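You operate a simulated robot arm through the tools that you are given. There is no shell and no other tool. Be economical: measure what you need, move in short steps, check, and stop when the job is done.

You run a simulated two-armed robot. Do the job below in one go: nothing can be reset, and whatever is moved stays where it is left.

JOB
Take the lid off the spares box and lay it down on the top of the crimp bench. Put the purple nest on the top of the check bench away on the top of the side table. Put the tag bundle on the top of the winding bench away on the upper shelf of the stores rack. Put the chock on the top of the winding bench away on the shelf of the small bench. Fetch the plug from the top of the winding bench and set it in the cream box. Take the worn block on the top of the meter bench and put it away on the top of the check bench. Switch the rear brake off. Open the sliding door. Any order will do. Set down upright: chock.

It is judged by the outcome, as a careful person would: the job done as asked, and still so three seconds after it is handed in. It fails if anything else is knocked over, pushed out of place, dropped, spilled or broken. Lids that push on must go on centred and level and be pressed home; caps that screw on are set level and turned clockwise until they are tight.

ROBOT AND FRAMES
Two 7-joint arms with fingered hands on one trunk, on a base that drives. Base frame: it is fixed to the floor where the robot stands at the start and does not move with it; the origin is under the middle of the robot, x ahead of it, y to its left, z up; the surface under the hand at the start is at about z = 72. Lengths are in cm, angles in rad, forces in N, time in s.
The left shoulder is at the start at [7, 16.6, 104.3], the right one opposite. With the tool pointing down near the work surface each hand reaches from about 44 to 96 cm from the robot's upright axis, wherever it stands, measured 20 degrees to its own side. Places, roughly: chock (6x6x8 cm) [-390, -760, 80]; cream box (16x16x6 cm) [-410, -950, 80]; plug [-500, -700, 75]; purple nest [-575, -25, 75]; rear brake [-470, 140, 20]; shelf of the small bench [-170, 240, 30]; sliding door [-390, 90, 140]; spares box [75, 0, 75]; tag bundle (10x5x3 cm) [-430, -750, 80]; top of the check bench [-520, -10, 80]; top of the side table [-510, -80, 70]; upper shelf of the stores rack [-150, -10, 100]; worn block (4x3x3 cm) [-670, -740, 80]. Payload 4.1 kg a hand.
Tool frame (each hand has its own): the origin (TCP) lies between the finger pads and is the grasp point; the fingertips stand 3.2 cm ahead of it; z points along the fingers, y is the line along which they close. Largest opening 10.8 cm; the body of the gripper starts 3.8 cm behind the TCP. The gripper is a hand of 4 fingers: y runs from the thumb to the fingers, the wrist lies at [-1.6, -10.8, -18.6] in the tool frame.
Orientation is that of the tool frame in the base frame, as a unit quaternion [w, x, y, z]. With the fingers straight down and the wrist toward the robot, the tool's x, y and z point along [0, 1, 0], [1, 0, 0] and [0, 0, -1] of the base frame.

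CONTROLS
- The arms move only by the tool send_rows. It takes "left_plan", "right_plan" or both (then of equal length, played together; a hand with none holds still); each is a list of rows, each an object (a shift or turn left out is 0) with "xyz": the shift along the tool's x, y, z in cm, a list of three; "angular": the turn, a rotation vector about the tool's x, y, z in rad, a list of three. In form: [{"xyz": [x, y, z], "angular": [wx, wy, wz]}, ...]. A call has 1 to 10 rows; each row shifts and turns the commanded pose from where the row before left it, along the tool's axes as they then stand. Rows are played at 5 a second. More than 5 cm and 0.15 rad between two rows, and nothing of the call is played. Where a pose cannot be reached the arm comes as near as it can. A force on the tool above 40 N (or 10 N above the force at the start of the call, whichever is more), or a blocked arm, ends the call early, and 0.2 s more pass. In this call time passes only in rows, and 0.2 s behind the last. It gives the time, the measured TCP pose, the force on the tool (base axes), the opening and the grip force at its end, in the units of the frame above (readings bear some noise), with the torque about the TCP (base axes, N m) and any sound that the robot's microphone picked up, and new pictures: "pictures" is both (left out), scene, wrist or none (wrist: the cameras of the hands that moved).
- Cameras (640 x 400 px; columns grow to the right, rows downward): "scene" is now at [12.25, -0.46, 126.49]; the picture's right is [0.00, -1.00, 0.00], its down [-0.55, -0.00, -0.84] and it looks along [0.84, 0.00, -0.55] (base axes); focal length 256 px, centre (320, 200). "left" rides on the left gripper at [-6.4, -9.3, -13.2] in its tool frame; the picture's right is [-0.80, -0.28, 0.53], its down [0.55, -0.71, 0.45] and it looks along [0.25, 0.65, 0.72] (tool axes); focal length 247 px, centre (320, 200). "right" rides on the right gripper at [6.4, -9.3, -13.2] in its tool frame; the picture's right is [-0.80, 0.28, -0.53], its down [-0.55, -0.71, 0.45] and it looks along [-0.25, 0.65, 0.72] (tool axes); focal length 247 px, centre (320, 200). There is no depth. A picture from a camera that has moved, and an enlarged one, comes with that camera's place and axes in the base frame and with its lens. The place of the scene camera against the robot may be out by one fixed shift of up to 2.5 cm in any direction.
- lift_body(by): slides the trunk up (or, below 0, down) by that many cm; the arms and the scene camera ride with it, the base frame stays. It gives what a move gives, with no picture.
- drive_base(legs): drives the robot by 1 to 6 legs, each [ahead, left, turn to the left] in cm, cm and rad, along the robot's own axes; the way and the turn of a leg run together, so that a leg with both is an arc; at most 150 cm and 3.142 rad a leg. The arms and the cameras ride along, it lands a little off, and it stops where it bumps. It gives what a move gives, and a new picture of the scene camera.
- move_fingers(index, middle, ring, thumb_bend, hand): sets how far each is bent, from 0 (flat) to 1 (curled in); at 0.3 the hand is open as for a grip, at 0.7 the pads meet at the TCP. One left out holds its place. A second passes; each finger stops where it meets its share of the squeeze, and holds until it gets a number again. It is the only way to open and close the hand. It gives what a move gives, with no picture; readings hold the bend of each and the force on the fingers (four entries, about 0 where the hand has none), thumb and palm.
- aim_head(pan, tilt): turns the head with the scene camera to pan (to the left, within 1.501 rad either way) and tilt (down, from -0.506 to 1.204), counted from straight ahead of the robot. It gives what a move gives, and a new picture of the scene camera.
- inspect(camera, box): a new picture of the part [left, top, right, bottom] of that camera's present view, enlarged. The clock stands still meanwhile.
- close_job(): hands the job in; it is judged then, once.

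Go step by step. Nothing tells you exact positions but the pictures and the camera data: compare them with the known pose of the tool, close in by small moves and look again before you grip or let go. The budget is 196 turns and 260 pictures, counting those below and the enlarged ones. Unless the task says otherwise, let go and move clear before handing in.

The tools are called after "Emit:" as name(argument=value, ...) on one line, values as JSON. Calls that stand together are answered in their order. send_rows: Moves the arms, as the interface text tells. Its arguments: {"type":"object","properties":{"left_plan":{"type":"array"},"right_plan":{"type":"array"},"pictures":{"type":"string","enum":["both","scene","wrist","none"]}},"required":[]} The other tools are called the same way: lift_body (by) slides the trunk up or down; move_fingers (index, middle, ring, thumb_bend, hand) moves the fingers one by one; drive_base (legs) drives the base; aim_head (pan, tilt) turns the head that bears the scene camera; inspect (camera, box) takes an enlarged picture of a part of a camera's view; close_job () hands the job in.

At the start:

```text
time_s: 0.0
left_position: [61.02, 28.35, 106.69]
left_tcp_rot: [0.0, 0.707, 0.707, 0.0]
left_ft_force: [-0.8, 1.1, -0.2]
left_wrist_torque: [0.0, 0.02, 0.01]
left_gripper_width: 10.77
left_grip_force: 0.1
left_shape: jaw
left_bend: [0.3, 0.3, 0.3, 0.3]
left_finger forces: [0.0, 0.1, 0.0, 0.1, 0.0, 0.0]
right_position: [65.0, -17.27, 100.8]
right_tcp_rot: [0.0, 0.707, 0.707, 0.0]
right_ft_force: [0.2, 0.0, 0.7]
right_wrist_torque: [0.04, -0.01, -0.01]
right_gripper_width: 10.75
right_grip_force: 0.0
right_shape: jaw
right_bend: [0.3, 0.3, 0.3, 0.3]
right_finger forces: [0.0, 0.0, 0.0, 0.0, 0.1, 0.0]
trunk travel left (down, up): [-55.0, 39.0]
robot x, y, heading: [-0.25, -0.15, -0.001]
head pan, tilt: [0.002, 0.578]
```

scene: 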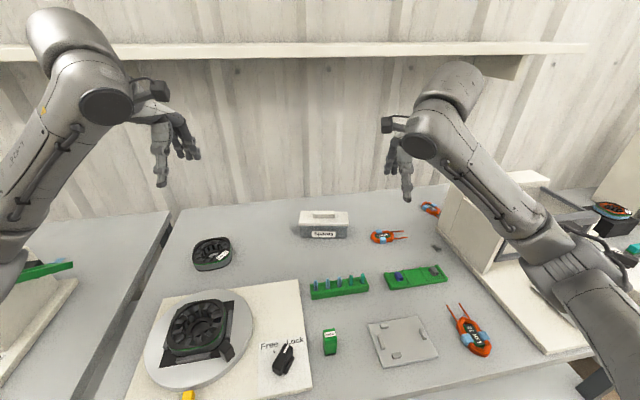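
right: 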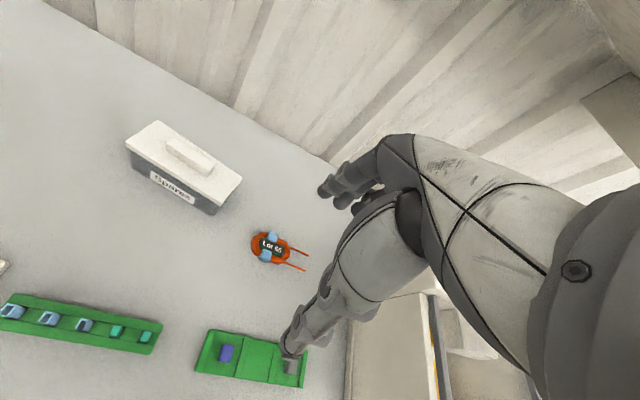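
left: 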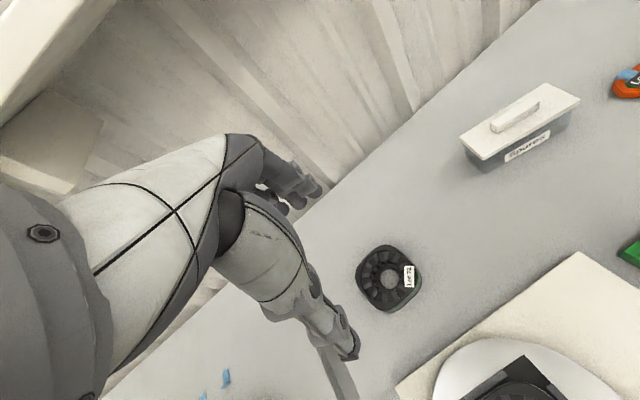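

I see the spares box ahead on the bench in front of me. I'll first look around to learn the layout and find which bench is which.

Emit:
aim_head(pan=1.2, tilt=0.3)

Emit:
aim_head(pan=-1.2, tilt=0.3)

Emit:
inspect(camera="left", box=[400, 50, 640, 200])

```text
time_s: 1.4
left_position: [61.16, 28.48, 106.55]
left_tcp_rot: [-0.001, 0.707, 0.707, 0.0]
left_ft_force: [-0.1, 0.3, -0.2]
left_wrist_torque: [-0.04, -0.02, -0.02]
left_gripper_width: 10.77
left_grip_force: 0.0
left_shape: jaw
left_bend: [0.3, 0.3, 0.3, 0.3]
left_finger forces: [0.0, 0.0, 0.1, 0.0, 0.0, 0.0]
right_position: [65.05, -17.34, 100.85]
right_tcp_rot: [0.0, 0.707, 0.708, 0.001]
right_ft_force: [-0.7, 0.5, 0.2]
right_wrist_torque: [0.0, 0.0, 0.02]
right_gripper_width: 10.76
right_grip_force: 0.0
right_shape: jaw
right_bend: [0.3, 0.3, 0.3, 0.3]
right_finger forces: [0.1, 0.0, 0.1, 0.1, 0.1, 0.0]
trunk travel left (down, up): [-55.0, 39.0]
robot x, y, heading: [-0.13, 0.03, 0.0]
head pan, tilt: [1.201, 0.3]
camera scene: at [6.73, 8.23, 129.03], right [0.93, -0.36, 0.0], down [-0.11, -0.28, -0.96], along [0.35, 0.89, -0.3], focal length 256 px, centre (320, 200)
```

scene: 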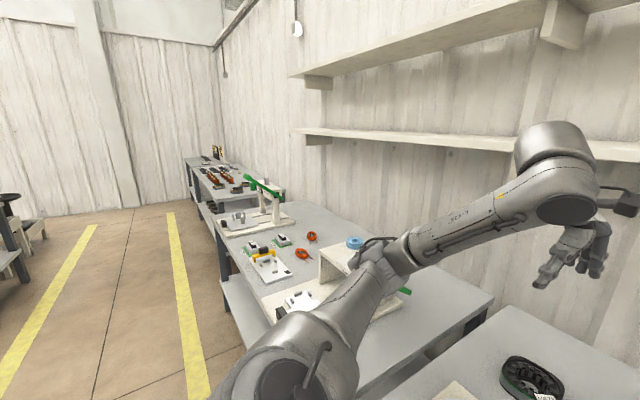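

```text
time_s: 3.6
left_position: [61.08, 28.43, 106.71]
left_tcp_rot: [0.0, 0.707, 0.708, 0.0]
left_ft_force: [-0.7, -0.7, -0.2]
left_wrist_torque: [0.01, 0.0, 0.01]
left_gripper_width: 10.77
left_grip_force: 0.0
left_shape: jaw
left_bend: [0.3, 0.3, 0.3, 0.3]
left_finger forces: [0.1, 0.1, 0.0, 0.0, 0.0, 0.1]
right_position: [65.1, -17.3, 100.88]
right_tcp_rot: [0.0, 0.706, 0.708, 0.0]
right_ft_force: [0.0, -0.7, 0.8]
right_wrist_torque: [0.0, -0.01, -0.02]
right_gripper_width: 10.74
right_grip_force: 0.1
right_shape: jaw
right_bend: [0.3, 0.3, 0.3, 0.3]
right_finger forces: [0.1, 0.0, 0.0, 0.1, 0.1, 0.1]
trunk travel left (down, up): [-55.0, 39.0]
robot x, y, heading: [0.08, -0.32, 0.002]
head pan, tilt: [-1.201, 0.3]
camera scene: at [6.73, -9.18, 129.04], right [-0.93, -0.36, 0.0], down [-0.11, 0.28, -0.96], along [0.35, -0.89, -0.3], focal length 256 px, centre (320, 200)
```

scene: 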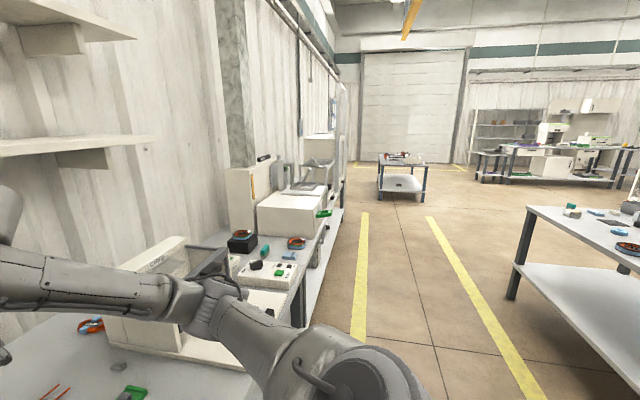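

```text
2.67 times, centred on (520, 125) of left
camera zoom: at [51.83, 21.97, 119.85], right [-0.28, -0.8, -0.53], down [-0.71, 0.55, -0.45], along [0.65, 0.25, -0.72], focal length 659 px, centre (-213, 400)
```

zoom: 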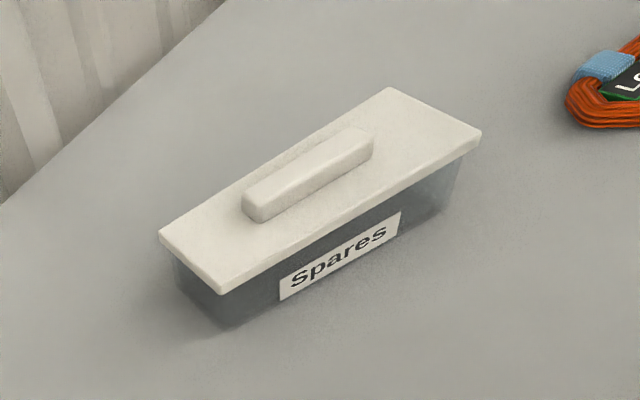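

I'll look down at the front bench and behind for any bench labels.

Emit:
aim_head(pan=0, tilt=1.0)

Emit:
aim_head(pan=0.0, tilt=0.1)

```text
time_s: 5.0
left_position: [61.08, 28.35, 106.64]
left_tcp_rot: [0.0, 0.707, 0.707, 0.0]
left_ft_force: [-0.2, -0.7, 0.8]
left_wrist_torque: [-0.02, 0.0, 0.0]
left_gripper_width: 10.78
left_grip_force: 0.1
left_shape: jaw
left_bend: [0.3, 0.3, 0.3, 0.3]
left_finger forces: [0.0, 0.1, 0.0, 0.1, 0.0, 0.0]
right_position: [65.11, -17.43, 100.91]
right_tcp_rot: [0.0, 0.707, 0.707, 0.001]
right_ft_force: [0.0, -0.5, 1.0]
right_wrist_torque: [-0.01, -0.02, 0.02]
right_gripper_width: 10.76
right_grip_force: 0.1
right_shape: jaw
right_bend: [0.3, 0.3, 0.3, 0.3]
right_finger forces: [0.0, 0.1, 0.1, 0.0, 0.1, 0.1]
trunk travel left (down, up): [-55.0, 39.0]
robot x, y, heading: [-0.09, -0.2, -0.003]
head pan, tilt: [0.0, 1.0]
camera scene: at [10.31, -0.48, 123.09], right [0.0, -1.0, 0.0], down [-0.84, 0.0, -0.54], along [0.54, 0.0, -0.84], focal length 256 px, centre (320, 200)
```

scene: 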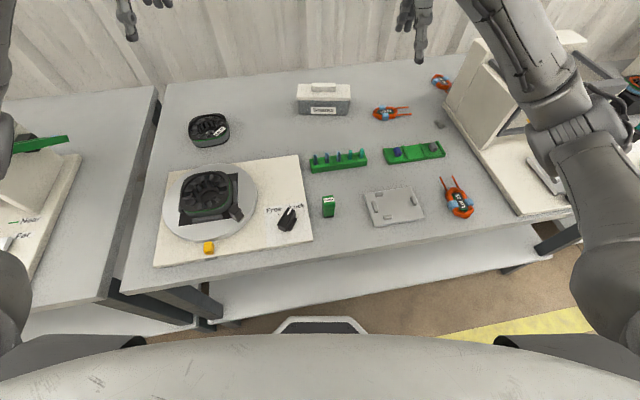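

```text
time_s: 6.2
left_position: [61.08, 28.4, 106.66]
left_tcp_rot: [0.001, 0.707, 0.708, 0.0]
left_ft_force: [-0.2, -1.0, 0.2]
left_wrist_torque: [-0.01, 0.0, -0.03]
left_gripper_width: 10.77
left_grip_force: 0.0
left_shape: jaw
left_bend: [0.3, 0.3, 0.3, 0.3]
left_finger forces: [0.0, 0.0, 0.1, 0.0, 0.0, 0.0]
right_position: [65.04, -17.45, 100.79]
right_tcp_rot: [0.0, 0.707, 0.707, -0.001]
right_ft_force: [-0.2, -1.2, 0.4]
right_wrist_torque: [-0.01, -0.01, 0.0]
right_gripper_width: 10.76
right_grip_force: 0.0
right_shape: jaw
right_bend: [0.3, 0.3, 0.3, 0.3]
right_finger forces: [0.0, 0.1, 0.0, 0.0, 0.1, 0.0]
trunk travel left (down, up): [-55.0, 39.0]
robot x, y, heading: [-0.06, -0.19, -0.002]
head pan, tilt: [0.0, 0.099]
camera scene: at [12.55, -0.48, 130.89], right [0.0, -1.0, 0.0], down [-0.1, 0.0, -0.99], along [0.99, 0.0, -0.1], focal length 256 px, centre (320, 200)
```

scene: 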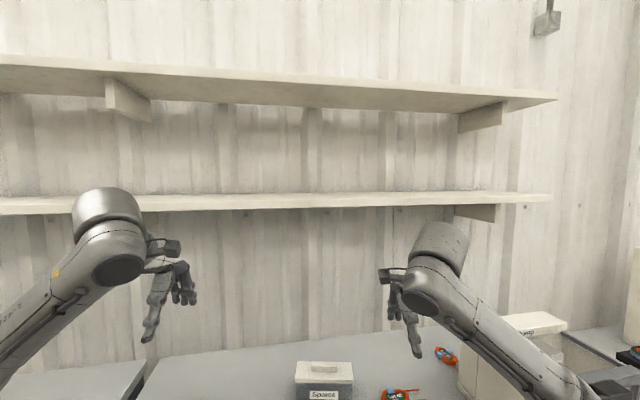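

The crimp bench I take to be the bench in front of me. I'll bring the left hand over the spares box lid handle, moving the right one a bit aside.

Emit:
send_rows(left_plan=[{"xyz": [-4, 3, 1]}, {"xyz": [-4, 3, 1]}, {"xyz": [-4, 3, 1]}, {"xyz": [-4, 2, 1]}, {"xyz": [-4, 2, 1]}, {"xyz": [-4, 1, 1]}, {"xyz": [-4, 1, 1]}, {"xyz": [-1.5, 0.5, 1]}], right_plan=[{"xyz": [-2, -2, -1]}, {"xyz": [-2, -2, -1]}, {"xyz": [-2, -2, -1]}, {"xyz": [-2, -2, -1]}, {"xyz": [-2, -2, -1]}, {"xyz": [0, 0, 0]}, {"xyz": [0, 0, 0]}, {"xyz": [0, 0, 0]}], pictures="both")

Emit:
aim_head(pan=0, tilt=0.65)

```text
refused: row 1 steps farther than a row can; nothing moved
```

```text
time_s: 7.2
left_position: [61.14, 28.36, 106.56]
left_tcp_rot: [0.0, 0.707, 0.707, 0.0]
left_ft_force: [-0.1, -0.2, 0.4]
left_wrist_torque: [-0.04, 0.01, -0.01]
left_gripper_width: 10.74
left_grip_force: 0.1
left_shape: jaw
left_bend: [0.3, 0.3, 0.3, 0.3]
left_finger forces: [0.0, 0.0, 0.0, 0.0, 0.0, 0.0]
right_position: [65.02, -17.43, 100.87]
right_tcp_rot: [0.001, 0.707, 0.707, 0.0]
right_ft_force: [-0.1, 0.1, -0.1]
right_wrist_torque: [-0.05, -0.03, -0.01]
right_gripper_width: 10.75
right_grip_force: 0.1
right_shape: jaw
right_bend: [0.3, 0.3, 0.3, 0.3]
right_finger forces: [0.1, 0.0, 0.1, 0.1, 0.0, 0.0]
trunk travel left (down, up): [-55.0, 39.0]
robot x, y, heading: [0.16, 0.15, -0.002]
head pan, tilt: [0.0, 0.649]
camera scene: at [12.03, -0.48, 125.86], right [0.0, -1.0, 0.0], down [-0.6, 0.0, -0.8], along [0.8, 0.0, -0.6], focal length 256 px, centre (320, 200)
```

scene: 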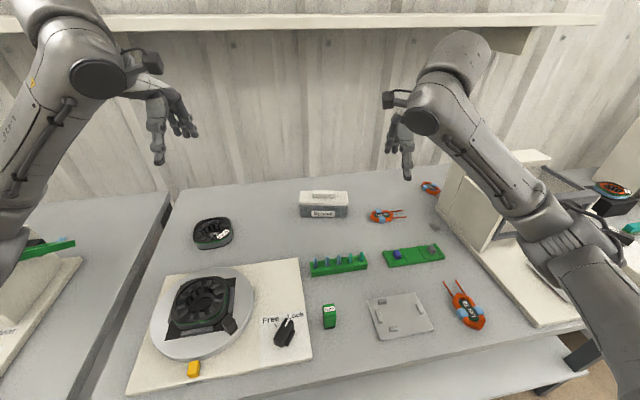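

Each row's shift must stay within 5 cm; I'll resend with smaller rows.

Emit:
send_rows(left_plan=[{"xyz": [-3.2, 2, 1]}, {"xyz": [-3.2, 2, 1]}, {"xyz": [-3.2, 2, 1]}, {"xyz": [-3.2, 2, 1]}, {"xyz": [-3.2, 2, 1]}, {"xyz": [-3.2, 2, 1]}, {"xyz": [-3.2, 1, 1]}, {"xyz": [-3.2, 1, 1]}, {"xyz": [-3.2, 1, 1]}, {"xyz": [-1, 1, 1]}], right_plan=[{"xyz": [-2, -2, -1]}, {"xyz": [-2, -2, -1]}, {"xyz": [-2, -2, -1]}, {"xyz": [-2, -2, -1]}, {"xyz": [-2, -2, -1]}, {"xyz": [0, 0, 0]}, {"xyz": [0, 0, 0]}, {"xyz": [0, 0, 0]}, {"xyz": [0, 0, 0]}, {"xyz": [0, 0, 0]}], pictures="both")

```text
time_s: 9.4
left_position: [77.12, -1.5, 96.65]
left_tcp_rot: [0.0, 0.707, 0.707, 0.0]
left_ft_force: [-0.6, 0.0, 0.3]
left_wrist_torque: [-0.02, -0.04, 0.01]
left_gripper_width: 10.75
left_grip_force: 0.1
left_shape: jaw
left_bend: [0.3, 0.3, 0.3, 0.3]
left_finger forces: [0.1, 0.1, 0.1, 0.1, 0.0, 0.1]
right_position: [54.88, -27.32, 105.81]
right_tcp_rot: [0.0, 0.707, 0.707, 0.0]
right_ft_force: [0.3, 0.7, 0.1]
right_wrist_torque: [-0.03, -0.05, 0.01]
right_gripper_width: 10.75
right_grip_force: 0.3
right_shape: jaw
right_bend: [0.3, 0.3, 0.3, 0.3]
right_finger forces: [0.1, 0.1, 0.1, 0.0, 0.0, 0.0]
trunk travel left (down, up): [-55.0, 39.0]
robot x, y, heading: [-0.07, -0.22, 0.002]
head pan, tilt: [0.0, 0.649]
camera scene: at [12.05, -0.49, 125.85], right [0.0, -1.0, 0.0], down [-0.6, 0.0, -0.8], along [0.8, 0.0, -0.6], focal length 256 px, centre (320, 200)
camera right: at [45.66, -21.0, 118.97], right [0.28, -0.8, 0.53], down [-0.71, -0.55, -0.45], along [0.65, -0.25, -0.72], focal length 247 px, centre (320, 200)
camera left: at [67.86, -7.9, 109.87], right [-0.28, -0.8, -0.53], down [-0.71, 0.55, -0.45], along [0.65, 0.25, -0.72], focal length 247 px, centre (320, 200)
```

scene: 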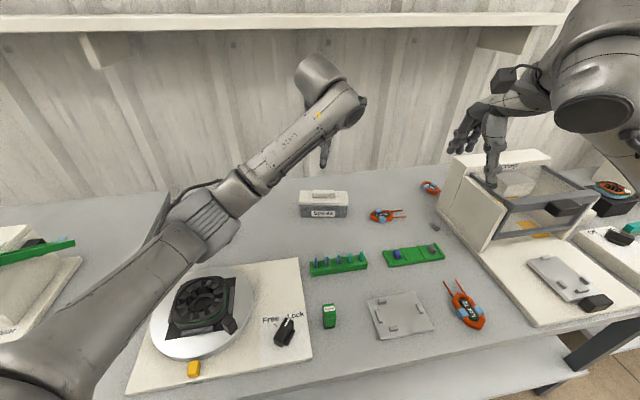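
right: 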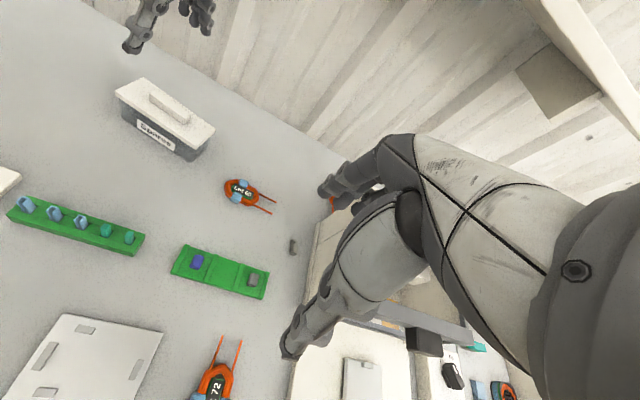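
left: 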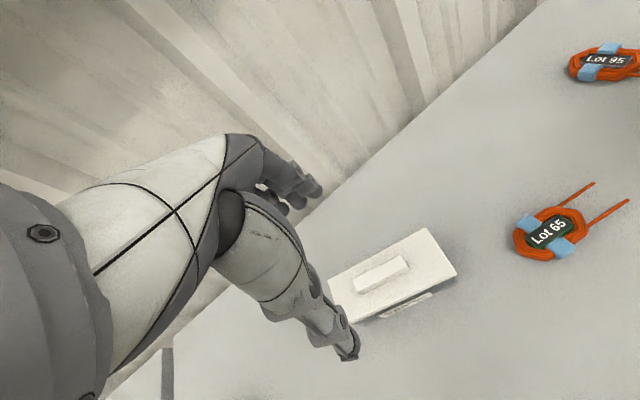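

Triangulating, the lid handle is at about [79.1, -1.3, 79.9 top]. I'll descend to just above it.

Emit:
send_rows(left_plan=[{"xyz": [0.2, 2, 2]}, {"xyz": [0, 0, 4]}, {"xyz": [0, 0, 4]}, {"xyz": [0, 0, 3]}], pictures="wrist")

Emit:
inspect(camera="scene", box=[260, 130, 420, 230])

```text
time_s: 10.4
left_position: [79.08, -1.26, 83.49]
left_tcp_rot: [0.0, 0.707, 0.707, -0.001]
left_ft_force: [-0.4, 0.3, -0.5]
left_wrist_torque: [0.03, 0.0, 0.02]
left_gripper_width: 10.76
left_grip_force: 0.0
left_shape: jaw
left_bend: [0.3, 0.3, 0.3, 0.3]
left_finger forces: [0.0, 0.0, 0.1, 0.1, 0.0, 0.0]
right_position: [54.98, -27.42, 105.81]
right_tcp_rot: [-0.001, 0.707, 0.707, 0.0]
right_ft_force: [0.0, 0.6, -0.1]
right_wrist_torque: [-0.02, 0.01, 0.0]
right_gripper_width: 10.75
right_grip_force: 0.0
right_shape: jaw
right_bend: [0.3, 0.3, 0.3, 0.3]
right_finger forces: [0.0, 0.0, 0.1, 0.0, 0.1, 0.0]
trunk travel left (down, up): [-55.0, 39.0]
robot x, y, heading: [-0.02, -0.06, 0.002]
head pan, tilt: [0.0, 0.649]
camera left: at [69.83, -7.59, 96.69], right [-0.28, -0.8, -0.53], down [-0.71, 0.55, -0.45], along [0.65, 0.25, -0.72], focal length 247 px, centre (320, 200)
```

left: 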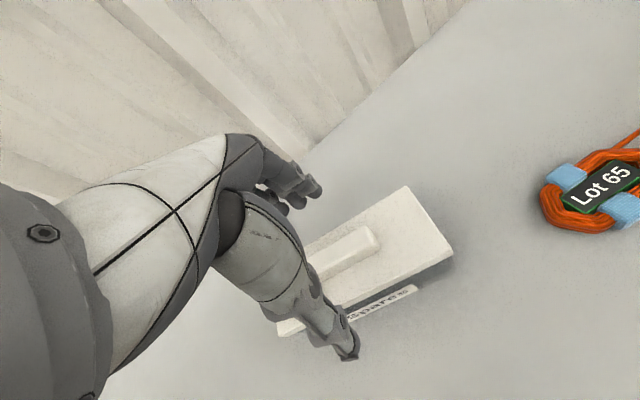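

```text
4.00 times, centred on (340, 180) of scene
camera zoom: at [12.06, -0.48, 125.86], right [0.0, -1.0, 0.0], down [-0.6, 0.0, -0.8], along [0.8, 0.0, -0.6], focal length 1023 px, centre (240, 280)
```

zoom: 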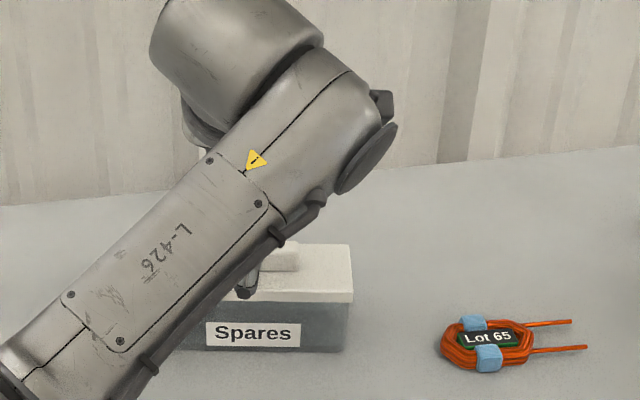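

I'll partly close the fingers so they fit within the lid's top, then lower onto the handle.

Emit:
move_fingers(hand="left", index=0.55, middle=0.55, ring=0.55, thumb_bend=0.55)

Emit:
inspect(camera="left", box=[200, 120, 520, 380])

```text
time_s: 11.4
left_position: [79.0, -1.23, 83.44]
left_tcp_rot: [0.0, 0.707, 0.707, 0.0]
left_ft_force: [0.4, 0.5, -0.4]
left_wrist_torque: [-0.01, 0.0, 0.02]
left_gripper_width: 4.28
left_grip_force: 0.1
left_shape: fingers
left_bend: [0.55, 0.55, 0.55, 0.55]
left_finger forces: [0.0, 0.0, 0.0, 0.0, 0.0, 0.0]
right_position: [54.87, -27.46, 105.84]
right_tcp_rot: [0.0, 0.707, 0.707, 0.001]
right_ft_force: [0.0, -0.4, -0.6]
right_wrist_torque: [0.03, 0.0, -0.02]
right_gripper_width: 10.77
right_grip_force: 0.1
right_shape: jaw
right_bend: [0.3, 0.3, 0.3, 0.3]
right_finger forces: [0.1, 0.0, 0.0, 0.1, 0.0, 0.0]
trunk travel left (down, up): [-55.0, 39.0]
robot x, y, heading: [0.07, -0.08, -0.001]
head pan, tilt: [0.0, 0.649]
```

```text
1.54 times, centred on (360, 250) of left
camera zoom: at [69.81, -7.6, 96.71], right [-0.28, -0.8, -0.53], down [-0.71, 0.55, -0.45], along [0.65, 0.25, -0.72], focal length 380 px, centre (258, 123)
```

zoom: 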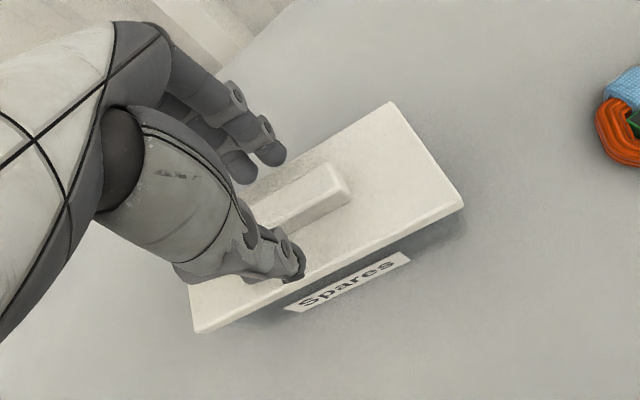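

Fingers straddle the handle. Now I lower slowly towards the lid's top.

Emit:
send_rows(left_plan=[{"xyz": [0, 0, 0.7]}, {"xyz": [0, 0, 0.7]}, {"xyz": [0, 0, 0.4]}], pictures="none")

Emit:
inspect(camera="left", box=[200, 120, 520, 380])

```text
time_s: 12.2
left_position: [79.0, -1.23, 82.26]
left_tcp_rot: [0.003, 0.707, 0.707, 0.003]
left_ft_force: [4.5, 1.2, 19.9]
left_wrist_torque: [0.11, -0.75, -0.02]
left_gripper_width: 4.35
left_grip_force: 10.2
left_shape: fingers
left_bend: [0.54, 0.53, 0.55, 0.55]
left_finger forces: [6.4, 13.7, 0.0, 0.0, 0.0, 0.1]
right_position: [54.66, -27.39, 106.0]
right_tcp_rot: [0.001, 0.707, 0.707, 0.001]
right_ft_force: [-0.5, -0.6, -0.3]
right_wrist_torque: [0.02, -0.01, 0.01]
right_gripper_width: 10.79
right_grip_force: 0.1
right_shape: jaw
right_bend: [0.3, 0.3, 0.3, 0.3]
right_finger forces: [0.1, 0.0, 0.0, 0.0, 0.1, 0.1]
trunk travel left (down, up): [-55.0, 39.0]
robot x, y, heading: [-0.16, 0.07, -0.0]
head pan, tilt: [0.0, 0.649]
```

```text
1.54 times, centred on (360, 250) of left
camera zoom: at [69.63, -7.63, 95.35], right [-0.28, -0.8, -0.53], down [-0.7, 0.55, -0.45], along [0.65, 0.25, -0.71], focal length 380 px, centre (258, 123)
```

zoom: 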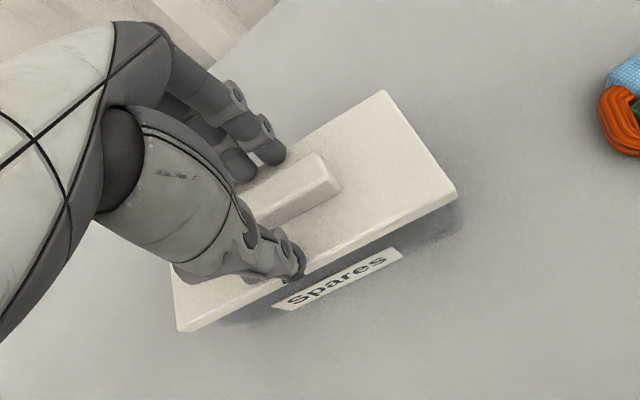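

The finger tips touch the lid top. I'll back off slightly and close on the handle.

Emit:
send_rows(left_plan=[{"xyz": [0, 0, -0.8]}], pictures="none")

Emit:
move_fingers(hand="left", index=0.8, middle=0.8, ring=0.8, thumb_bend=0.8)

Emit:
inspect(camera="left", box=[200, 120, 520, 380])

```text
time_s: 12.6
left_position: [79.03, -1.18, 82.31]
left_tcp_rot: [-0.001, 0.707, 0.707, -0.002]
left_ft_force: [2.0, -0.2, 3.2]
left_wrist_torque: [0.06, -0.09, -0.01]
left_gripper_width: 4.3
left_grip_force: 1.8
left_shape: fingers
left_bend: [0.55, 0.54, 0.55, 0.55]
left_finger forces: [0.1, 3.4, 0.1, 0.0, 0.0, 0.1]
right_position: [54.94, -27.39, 105.72]
right_tcp_rot: [0.0, 0.707, 0.707, 0.0]
right_ft_force: [0.3, 0.1, 0.8]
right_wrist_torque: [0.03, -0.02, 0.02]
right_gripper_width: 10.76
right_grip_force: 0.1
right_shape: jaw
right_bend: [0.3, 0.3, 0.3, 0.3]
right_finger forces: [0.1, 0.0, 0.0, 0.0, 0.1, 0.0]
trunk travel left (down, up): [-55.0, 39.0]
robot x, y, heading: [0.05, -0.18, 0.0]
head pan, tilt: [0.0, 0.649]
```

```text
time_s: 13.6
left_position: [79.03, -1.23, 82.52]
left_tcp_rot: [0.001, 0.707, 0.707, 0.0]
left_ft_force: [0.0, 0.8, -0.4]
left_wrist_torque: [-0.07, 0.01, -0.08]
left_gripper_width: 1.54
left_grip_force: 22.1
left_shape: fingers
left_bend: [0.72, 0.72, 0.71, 0.64]
left_finger forces: [11.4, 5.9, 6.1, 0.0, 21.4, 0.1]
right_position: [54.95, -27.43, 105.85]
right_tcp_rot: [0.0, 0.708, 0.706, 0.0]
right_ft_force: [1.0, -0.4, -0.8]
right_wrist_torque: [0.02, 0.03, -0.02]
right_gripper_width: 10.77
right_grip_force: 0.2
right_shape: jaw
right_bend: [0.3, 0.3, 0.3, 0.3]
right_finger forces: [0.0, 0.0, 0.0, 0.0, 0.0, 0.0]
trunk travel left (down, up): [-55.0, 39.0]
robot x, y, heading: [-0.01, 0.28, -0.002]
head pan, tilt: [0.0, 0.649]
heard: snap
```

```text
1.54 times, centred on (360, 250) of left
camera zoom: at [69.77, -7.63, 95.72], right [-0.28, -0.8, -0.53], down [-0.71, 0.55, -0.45], along [0.65, 0.25, -0.72], focal length 380 px, centre (258, 123)
```

zoom: 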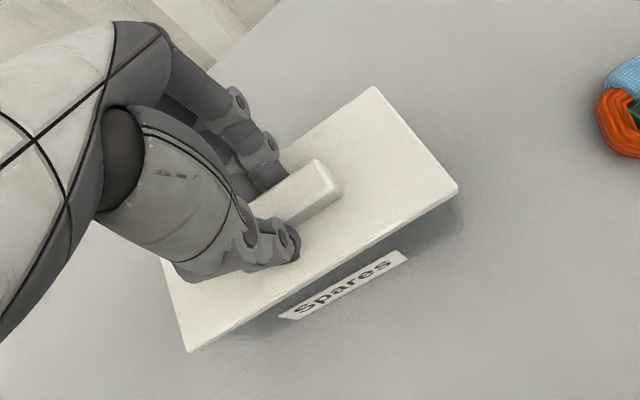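

The handle is gripped (22 N), and I heard a snap—the lid's fit. Now lift.

Emit:
send_rows(left_plan=[{"xyz": [0, 0, -1]}, {"xyz": [0, 0, -1.5]}, {"xyz": [0, 0, -2]}, {"xyz": [0, 0, -3]}, {"xyz": [0, 0, -3]}], pictures="both")

```text
time_s: 14.8
left_position: [78.96, -1.14, 93.12]
left_tcp_rot: [0.001, 0.707, 0.708, 0.0]
left_ft_force: [0.2, 0.5, -0.6]
left_wrist_torque: [0.02, -0.01, -0.01]
left_gripper_width: 1.57
left_grip_force: 23.6
left_shape: fingers
left_bend: [0.73, 0.72, 0.72, 0.64]
left_finger forces: [13.1, 6.2, 6.6, 0.1, 22.2, 0.0]
right_position: [54.93, -27.36, 105.82]
right_tcp_rot: [0.0, 0.707, 0.707, 0.0]
right_ft_force: [0.4, 0.2, -0.8]
right_wrist_torque: [-0.01, -0.02, -0.02]
right_gripper_width: 10.77
right_grip_force: 0.1
right_shape: jaw
right_bend: [0.3, 0.3, 0.3, 0.3]
right_finger forces: [0.0, 0.0, 0.0, 0.1, 0.0, 0.1]
trunk travel left (down, up): [-55.0, 39.0]
robot x, y, heading: [0.03, 0.06, 0.002]
head pan, tilt: [0.0, 0.649]
camera scene: at [11.98, -0.51, 125.86], right [0.0, -1.0, 0.0], down [-0.6, 0.0, -0.8], along [0.8, 0.0, -0.6], focal length 256 px, centre (320, 200)
camera left: at [69.81, -7.6, 106.2], right [-0.28, -0.8, -0.53], down [-0.71, 0.55, -0.45], along [0.65, 0.25, -0.72], focal length 247 px, centre (320, 200)
```

scene: 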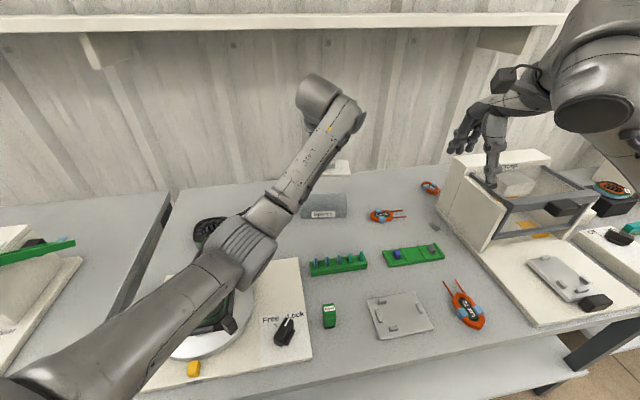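
left: 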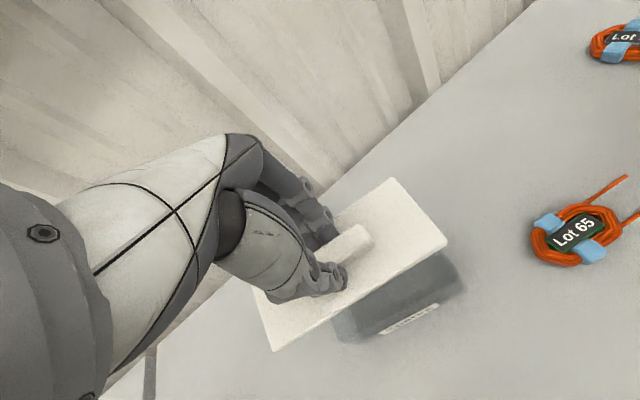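

The lid is off. I'll carry it left to about [80.5, 18], clear of the fan disc and the box, and lower it near the bench.

Emit:
send_rows(left_plan=[{"xyz": [4, 0.3, 0]}, {"xyz": [4, 0.3, 0]}, {"xyz": [4, 0.3, 0]}, {"xyz": [4, 0.3, 0]}, {"xyz": [3.2, 0.3, 0]}, {"xyz": [0, 0, 4]}, {"xyz": [0, 0, 4]}, {"xyz": [0, 0, 4]}], pictures="both")

```text
time_s: 16.6
left_position: [80.99, 17.88, 82.67]
left_tcp_rot: [0.005, 0.707, 0.707, 0.006]
left_ft_force: [0.0, 0.4, -0.5]
left_wrist_torque: [-0.02, -0.01, 0.01]
left_gripper_width: 1.57
left_grip_force: 23.7
left_shape: fingers
left_bend: [0.73, 0.72, 0.72, 0.64]
left_finger forces: [12.4, 6.3, 6.5, 0.0, 22.1, 0.1]
right_position: [55.03, -27.41, 106.34]
right_tcp_rot: [0.0, 0.708, 0.707, 0.0]
right_ft_force: [0.7, 1.2, -0.6]
right_wrist_torque: [0.01, 0.02, -0.03]
right_gripper_width: 10.76
right_grip_force: 0.2
right_shape: jaw
right_bend: [0.3, 0.3, 0.3, 0.3]
right_finger forces: [0.0, 0.0, 0.0, 0.1, 0.0, 0.0]
trunk travel left (down, up): [-55.0, 39.0]
robot x, y, heading: [0.47, 0.19, -0.0]
head pan, tilt: [0.0, 0.649]
camera scene: at [12.09, -0.45, 126.26], right [0.0, -1.0, 0.0], down [-0.6, 0.0, -0.8], along [0.8, 0.0, -0.6], focal length 256 px, centre (320, 200)
camera left: at [71.56, 11.53, 95.75], right [-0.27, -0.8, -0.54], down [-0.7, 0.55, -0.46], along [0.66, 0.25, -0.71], focal length 247 px, centre (320, 200)
```

scene: 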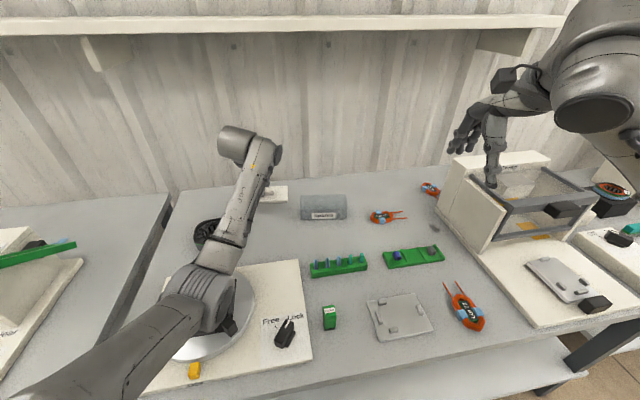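
left: 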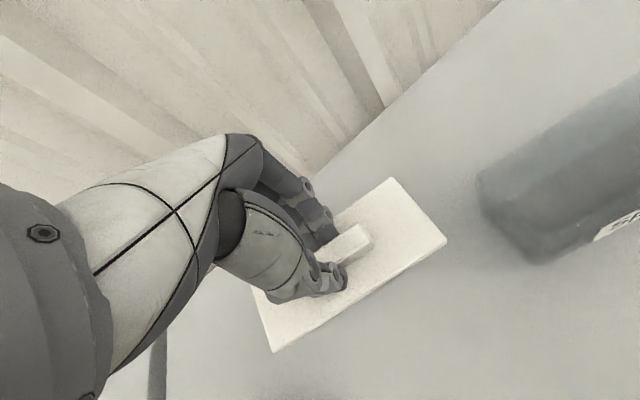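

Robot readings suggest the forearm may be pressing on the fan turntable (trunk shifted slightly). I'll raise the hand and check.

Emit:
send_rows(left_plan=[{"xyz": [0, 0, -3]}, {"xyz": [0, 0, -4]}], pictures="scene")

Emit:
lift_body(by=25)

Emit:
inspect(camera="scene", box=[100, 150, 420, 400])

```text
time_s: 17.2
left_position: [80.31, 17.67, 88.1]
left_tcp_rot: [-0.001, 0.708, 0.706, -0.001]
left_ft_force: [-0.9, 0.2, 0.3]
left_wrist_torque: [0.01, -0.01, 0.03]
left_gripper_width: 1.55
left_grip_force: 23.6
left_shape: fingers
left_bend: [0.73, 0.72, 0.72, 0.64]
left_finger forces: [12.2, 6.4, 6.5, 0.0, 22.2, 0.1]
right_position: [54.89, -27.66, 105.64]
right_tcp_rot: [0.0, 0.708, 0.706, 0.0]
right_ft_force: [0.6, -0.7, 0.5]
right_wrist_torque: [0.0, -0.01, 0.01]
right_gripper_width: 10.75
right_grip_force: 0.1
right_shape: jaw
right_bend: [0.3, 0.3, 0.3, 0.3]
right_finger forces: [0.0, 0.0, 0.1, 0.0, 0.0, 0.0]
trunk travel left (down, up): [-55.0, 39.0]
robot x, y, heading: [-0.01, 0.16, -0.005]
head pan, tilt: [0.0, 0.649]
camera scene: at [11.88, -0.7, 125.74], right [0.0, -1.0, 0.0], down [-0.6, 0.0, -0.8], along [0.8, 0.0, -0.6], focal length 256 px, centre (320, 200)
```

scene: 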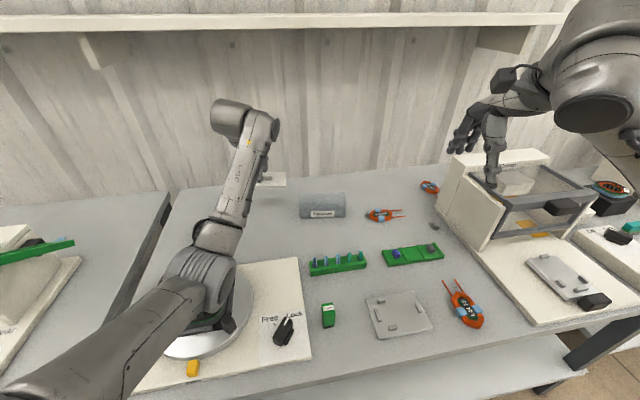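

```text
time_s: 19.8
left_position: [80.49, 17.99, 113.22]
left_tcp_rot: [-0.001, 0.707, 0.707, -0.001]
left_ft_force: [-2.9, -1.1, -4.5]
left_wrist_torque: [-0.11, -0.31, 0.15]
left_gripper_width: 1.55
left_grip_force: 26.5
left_shape: fingers
left_bend: [0.73, 0.72, 0.72, 0.64]
left_finger forces: [12.1, 6.3, 6.4, 0.0, 22.2, 5.2]
right_position: [55.02, -27.2, 130.71]
right_tcp_rot: [0.001, 0.708, 0.707, 0.0]
right_ft_force: [-0.4, 1.1, 0.6]
right_wrist_torque: [0.01, -0.01, 0.0]
right_gripper_width: 10.79
right_grip_force: 0.2
right_shape: jaw
right_bend: [0.3, 0.3, 0.3, 0.3]
right_finger forces: [0.0, 0.0, 0.0, 0.0, 0.0, 0.0]
trunk travel left (down, up): [-80.0, 14.0]
robot x, y, heading: [-0.09, -0.06, -0.001]
head pan, tilt: [0.0, 0.649]
```

```text
1.60 times, centred on (260, 275) of scene
camera zoom: at [12.03, -0.48, 150.85], right [0.0, -1.0, 0.0], down [-0.6, 0.0, -0.8], along [0.8, 0.0, -0.6], focal length 409 px, centre (416, 80)
```

zoom: 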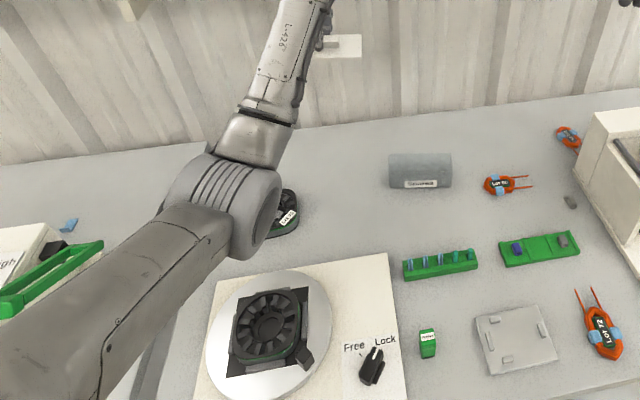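

The turntable fan looks undisturbed. A small contact appears at the left hand (perhaps the wall shelf); I'll lower the hand with the trunk high.

Emit:
send_rows(left_plan=[{"xyz": [0, -0.3, 4]}, {"xyz": [0, 0, 4]}, {"xyz": [0, 0, 4]}, {"xyz": [0, 0, 4]}, {"xyz": [0, 0, 4]}, {"xyz": [0, 0, 4]}], pictures="both")

```text
time_s: 21.1
left_position: [80.29, 17.85, 89.17]
left_tcp_rot: [0.0, 0.707, 0.708, 0.0]
left_ft_force: [0.0, -0.3, 0.2]
left_wrist_torque: [-0.01, -0.03, -0.03]
left_gripper_width: 1.58
left_grip_force: 22.8
left_shape: fingers
left_bend: [0.73, 0.72, 0.72, 0.64]
left_finger forces: [11.0, 6.6, 6.2, 0.1, 22.3, 0.0]
right_position: [55.01, -27.36, 130.76]
right_tcp_rot: [0.0, 0.707, 0.707, 0.0]
right_ft_force: [0.2, 0.1, -0.1]
right_wrist_torque: [-0.01, 0.02, -0.02]
right_gripper_width: 10.76
right_grip_force: 0.0
right_shape: jaw
right_bend: [0.3, 0.3, 0.3, 0.3]
right_finger forces: [0.0, 0.1, 0.0, 0.0, 0.0, 0.1]
trunk travel left (down, up): [-80.0, 14.0]
robot x, y, heading: [-0.07, -0.17, 0.0]
head pan, tilt: [0.0, 0.649]
camera scene: at [12.09, -0.48, 150.86], right [0.0, -1.0, 0.0], down [-0.61, 0.0, -0.8], along [0.8, 0.0, -0.61], focal length 256 px, centre (320, 200)
camera left: at [71.06, 11.37, 102.33], right [-0.28, -0.8, -0.53], down [-0.71, 0.55, -0.45], along [0.65, 0.25, -0.72], focal length 247 px, centre (320, 200)
```

scene: 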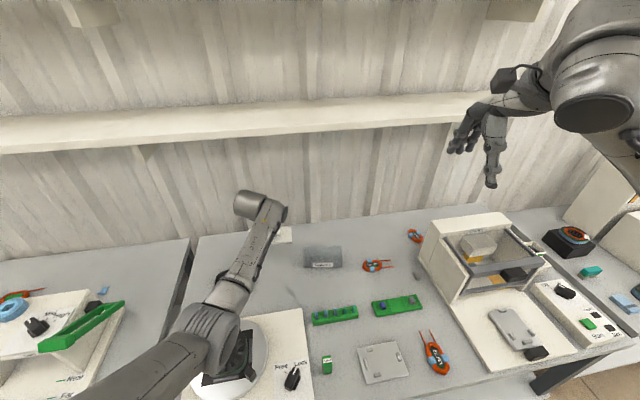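
left: 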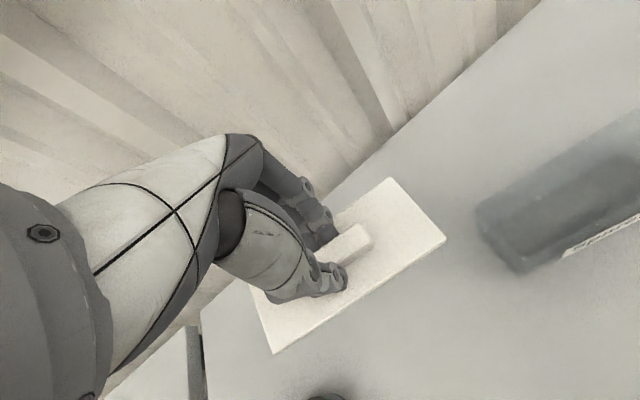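

Free again. I'll lower the lid toward the bench.

Emit:
send_rows(left_plan=[{"xyz": [0, 0, 4]}, {"xyz": [0, 0, 4]}, {"xyz": [0, 0, 2]}, {"xyz": [0, 0, 0.8]}, {"xyz": [0, 0, 0.6]}], pictures="both")

```text
time_s: 22.4
left_position: [80.2, 17.83, 77.84]
left_tcp_rot: [0.0, 0.707, 0.707, 0.0]
left_ft_force: [-0.5, -0.5, -1.4]
left_wrist_torque: [-0.02, 0.0, -0.04]
left_gripper_width: 1.55
left_grip_force: 22.6
left_shape: fingers
left_bend: [0.73, 0.72, 0.72, 0.64]
left_finger forces: [10.5, 6.7, 6.1, 0.0, 22.3, 0.0]
right_position: [55.06, -27.48, 130.7]
right_tcp_rot: [0.0, 0.707, 0.707, 0.0]
right_ft_force: [-0.2, -0.6, -0.3]
right_wrist_torque: [-0.01, -0.02, -0.01]
right_gripper_width: 10.78
right_grip_force: 0.0
right_shape: jaw
right_bend: [0.3, 0.3, 0.3, 0.3]
right_finger forces: [0.1, 0.1, 0.1, 0.0, 0.0, 0.0]
trunk travel left (down, up): [-80.0, 14.0]
robot x, y, heading: [0.07, 0.04, -0.0]
head pan, tilt: [0.0, 0.649]
camera scene: at [12.05, -0.48, 150.85], right [0.0, -1.0, 0.0], down [-0.6, 0.0, -0.8], along [0.8, 0.0, -0.6], focal length 256 px, centre (320, 200)
camera left: at [70.92, 11.44, 90.97], right [-0.28, -0.8, -0.53], down [-0.71, 0.55, -0.45], along [0.65, 0.25, -0.72], focal length 247 px, centre (320, 200)
```

scene: 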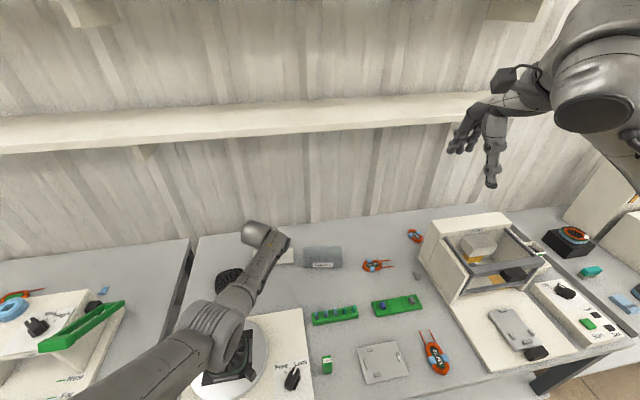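
left: 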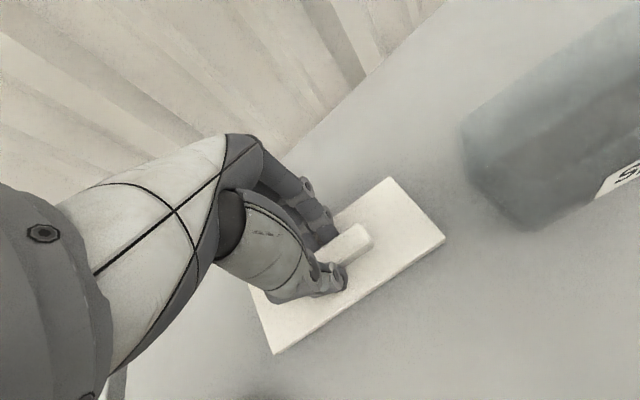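

Nearly down; I continue in small steps until contact.

Emit:
send_rows(left_plan=[{"xyz": [0, 0, 0.5]}, {"xyz": [0, 0, 0.4]}, {"xyz": [0, 0, 0.3]}], pictures="none")

Emit:
send_rows(left_plan=[{"xyz": [0, 0, 0.3]}, {"xyz": [0, 0, 0.3]}], pictures="wrist")

```text
time_s: 23.1
left_position: [80.15, 17.91, 76.78]
left_tcp_rot: [0.002, 0.707, 0.707, 0.0]
left_ft_force: [1.9, 1.3, 7.2]
left_wrist_torque: [-0.12, 0.07, 0.0]
left_gripper_width: 1.56
left_grip_force: 24.2
left_shape: fingers
left_bend: [0.73, 0.72, 0.72, 0.65]
left_finger forces: [15.9, 6.7, 5.5, 0.0, 20.8, 0.1]
right_position: [54.87, -27.39, 130.82]
right_tcp_rot: [0.0, 0.707, 0.707, 0.0]
right_ft_force: [-0.2, 0.0, 0.1]
right_wrist_torque: [0.05, 0.01, -0.02]
right_gripper_width: 10.76
right_grip_force: 0.0
right_shape: jaw
right_bend: [0.3, 0.3, 0.3, 0.3]
right_finger forces: [0.1, 0.1, 0.0, 0.0, 0.0, 0.0]
trunk travel left (down, up): [-80.0, 14.0]
robot x, y, heading: [0.4, 0.08, 0.006]
head pan, tilt: [0.0, 0.649]
```

```text
time_s: 23.8
left_position: [80.13, 18.04, 76.61]
left_tcp_rot: [0.003, 0.707, 0.707, 0.003]
left_ft_force: [4.8, 4.0, 26.7]
left_wrist_torque: [-0.01, 0.54, -0.12]
left_gripper_width: 1.58
left_grip_force: 31.7
left_shape: fingers
left_bend: [0.73, 0.72, 0.72, 0.66]
left_finger forces: [12.8, 8.7, 7.9, 0.0, 33.9, 0.0]
right_position: [54.6, -27.44, 131.0]
right_tcp_rot: [0.001, 0.707, 0.707, 0.001]
right_ft_force: [0.7, 0.6, 0.1]
right_wrist_torque: [0.04, 0.02, -0.01]
right_gripper_width: 10.78
right_grip_force: 0.1
right_shape: jaw
right_bend: [0.3, 0.3, 0.3, 0.3]
right_finger forces: [0.0, 0.0, 0.1, 0.0, 0.0, 0.0]
trunk travel left (down, up): [-80.0, 14.0]
robot x, y, heading: [0.17, -0.1, -0.004]
head pan, tilt: [0.0, 0.649]
camera left: at [70.79, 11.49, 89.73], right [-0.28, -0.8, -0.54], down [-0.7, 0.55, -0.45], along [0.66, 0.25, -0.71], focal length 247 px, centre (320, 200)
```

left: 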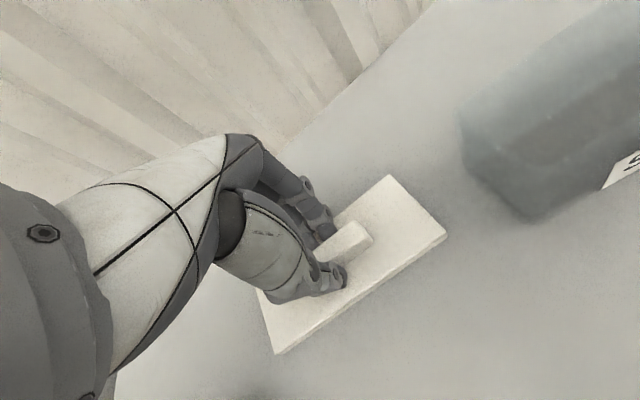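

The lid rests on the bench. I relieve the pressure, open the fingers and move up.

Emit:
send_rows(left_plan=[{"xyz": [0, 0, -0.5]}], pictures="none")

Emit:
move_fingers(hand="left", index=0.55, middle=0.55, ring=0.55, thumb_bend=0.5)

Emit:
send_rows(left_plan=[{"xyz": [0, 0, -2]}, {"xyz": [0, 0, -4]}, {"xyz": [0, 0, -4]}, {"xyz": [0, -2, -4]}, {"xyz": [0, -3, -4]}, {"xyz": [0, -3, -4]}, {"xyz": [0, -4, -3]}, {"xyz": [0, -4, -3]}, {"xyz": [0, -4, -2]}, {"xyz": [0, -4, -2]}], pictures="scene")

```text
time_s: 24.1
left_position: [80.06, 17.85, 76.57]
left_tcp_rot: [0.0, 0.707, 0.707, 0.001]
left_ft_force: [4.9, 1.5, 13.3]
left_wrist_torque: [-0.05, 0.12, -0.02]
left_gripper_width: 1.57
left_grip_force: 26.4
left_shape: fingers
left_bend: [0.73, 0.72, 0.72, 0.66]
left_finger forces: [13.7, 8.5, 6.9, 0.1, 23.6, 0.1]
right_position: [54.96, -27.39, 130.82]
right_tcp_rot: [0.0, 0.707, 0.707, 0.0]
right_ft_force: [-0.5, 0.0, 0.1]
right_wrist_torque: [-0.03, 0.01, -0.01]
right_gripper_width: 10.79
right_grip_force: 0.0
right_shape: jaw
right_bend: [0.3, 0.3, 0.3, 0.3]
right_finger forces: [0.0, 0.1, 0.1, 0.0, 0.0, 0.0]
trunk travel left (down, up): [-80.0, 14.0]
robot x, y, heading: [-0.17, 0.23, 0.002]
head pan, tilt: [0.0, 0.649]
```

```text
time_s: 25.1
left_position: [80.01, 17.99, 76.71]
left_tcp_rot: [-0.001, 0.707, 0.707, 0.001]
left_ft_force: [-3.5, -1.5, 8.6]
left_wrist_torque: [-0.06, -0.04, -0.04]
left_gripper_width: 4.37
left_grip_force: 3.6
left_shape: fingers
left_bend: [0.59, 0.56, 0.55, 0.5]
left_finger forces: [5.0, 2.6, 0.0, 0.0, 0.9, 0.1]
right_position: [54.66, -27.49, 130.92]
right_tcp_rot: [0.0, 0.708, 0.707, 0.001]
right_ft_force: [-0.3, -0.4, -0.6]
right_wrist_torque: [0.01, 0.03, -0.02]
right_gripper_width: 10.73
right_grip_force: 0.1
right_shape: jaw
right_bend: [0.3, 0.3, 0.3, 0.3]
right_finger forces: [0.0, 0.0, 0.0, 0.1, 0.1, 0.1]
trunk travel left (down, up): [-80.0, 14.0]
robot x, y, heading: [-0.04, -0.01, 0.003]
head pan, tilt: [0.0, 0.649]
```

```text
time_s: 27.6
left_position: [56.73, 22.08, 109.05]
left_tcp_rot: [-0.024, 0.689, 0.723, 0.032]
left_ft_force: [-0.3, 0.8, 0.0]
left_wrist_torque: [-0.01, 0.0, -0.02]
left_gripper_width: 4.89
left_grip_force: 0.1
left_shape: fingers
left_bend: [0.55, 0.55, 0.55, 0.5]
left_finger forces: [0.0, 0.0, 0.1, 0.0, 0.0, 0.0]
right_position: [55.03, -27.28, 130.73]
right_tcp_rot: [0.0, 0.707, 0.707, -0.001]
right_ft_force: [0.9, 0.1, 0.2]
right_wrist_torque: [-0.02, 0.01, 0.03]
right_gripper_width: 10.74
right_grip_force: 0.1
right_shape: jaw
right_bend: [0.3, 0.3, 0.3, 0.3]
right_finger forces: [0.0, 0.1, 0.0, 0.0, 0.0, 0.0]
trunk travel left (down, up): [-80.0, 14.0]
robot x, y, heading: [0.57, 0.12, -0.001]
head pan, tilt: [0.0, 0.649]
stopped in row 10 (left hand): the arm was blocked; the commanded pose is now the measured one
camera scene: at [12.15, -0.3, 150.84], right [0.0, -1.0, 0.0], down [-0.61, 0.0, -0.8], along [0.8, 0.0, -0.61], focal length 256 px, centre (320, 200)
```

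scene: 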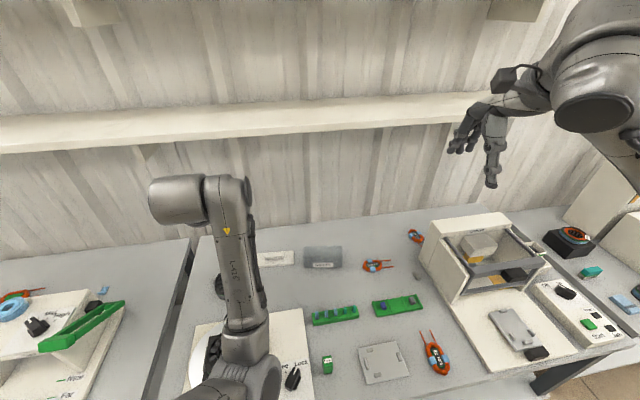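

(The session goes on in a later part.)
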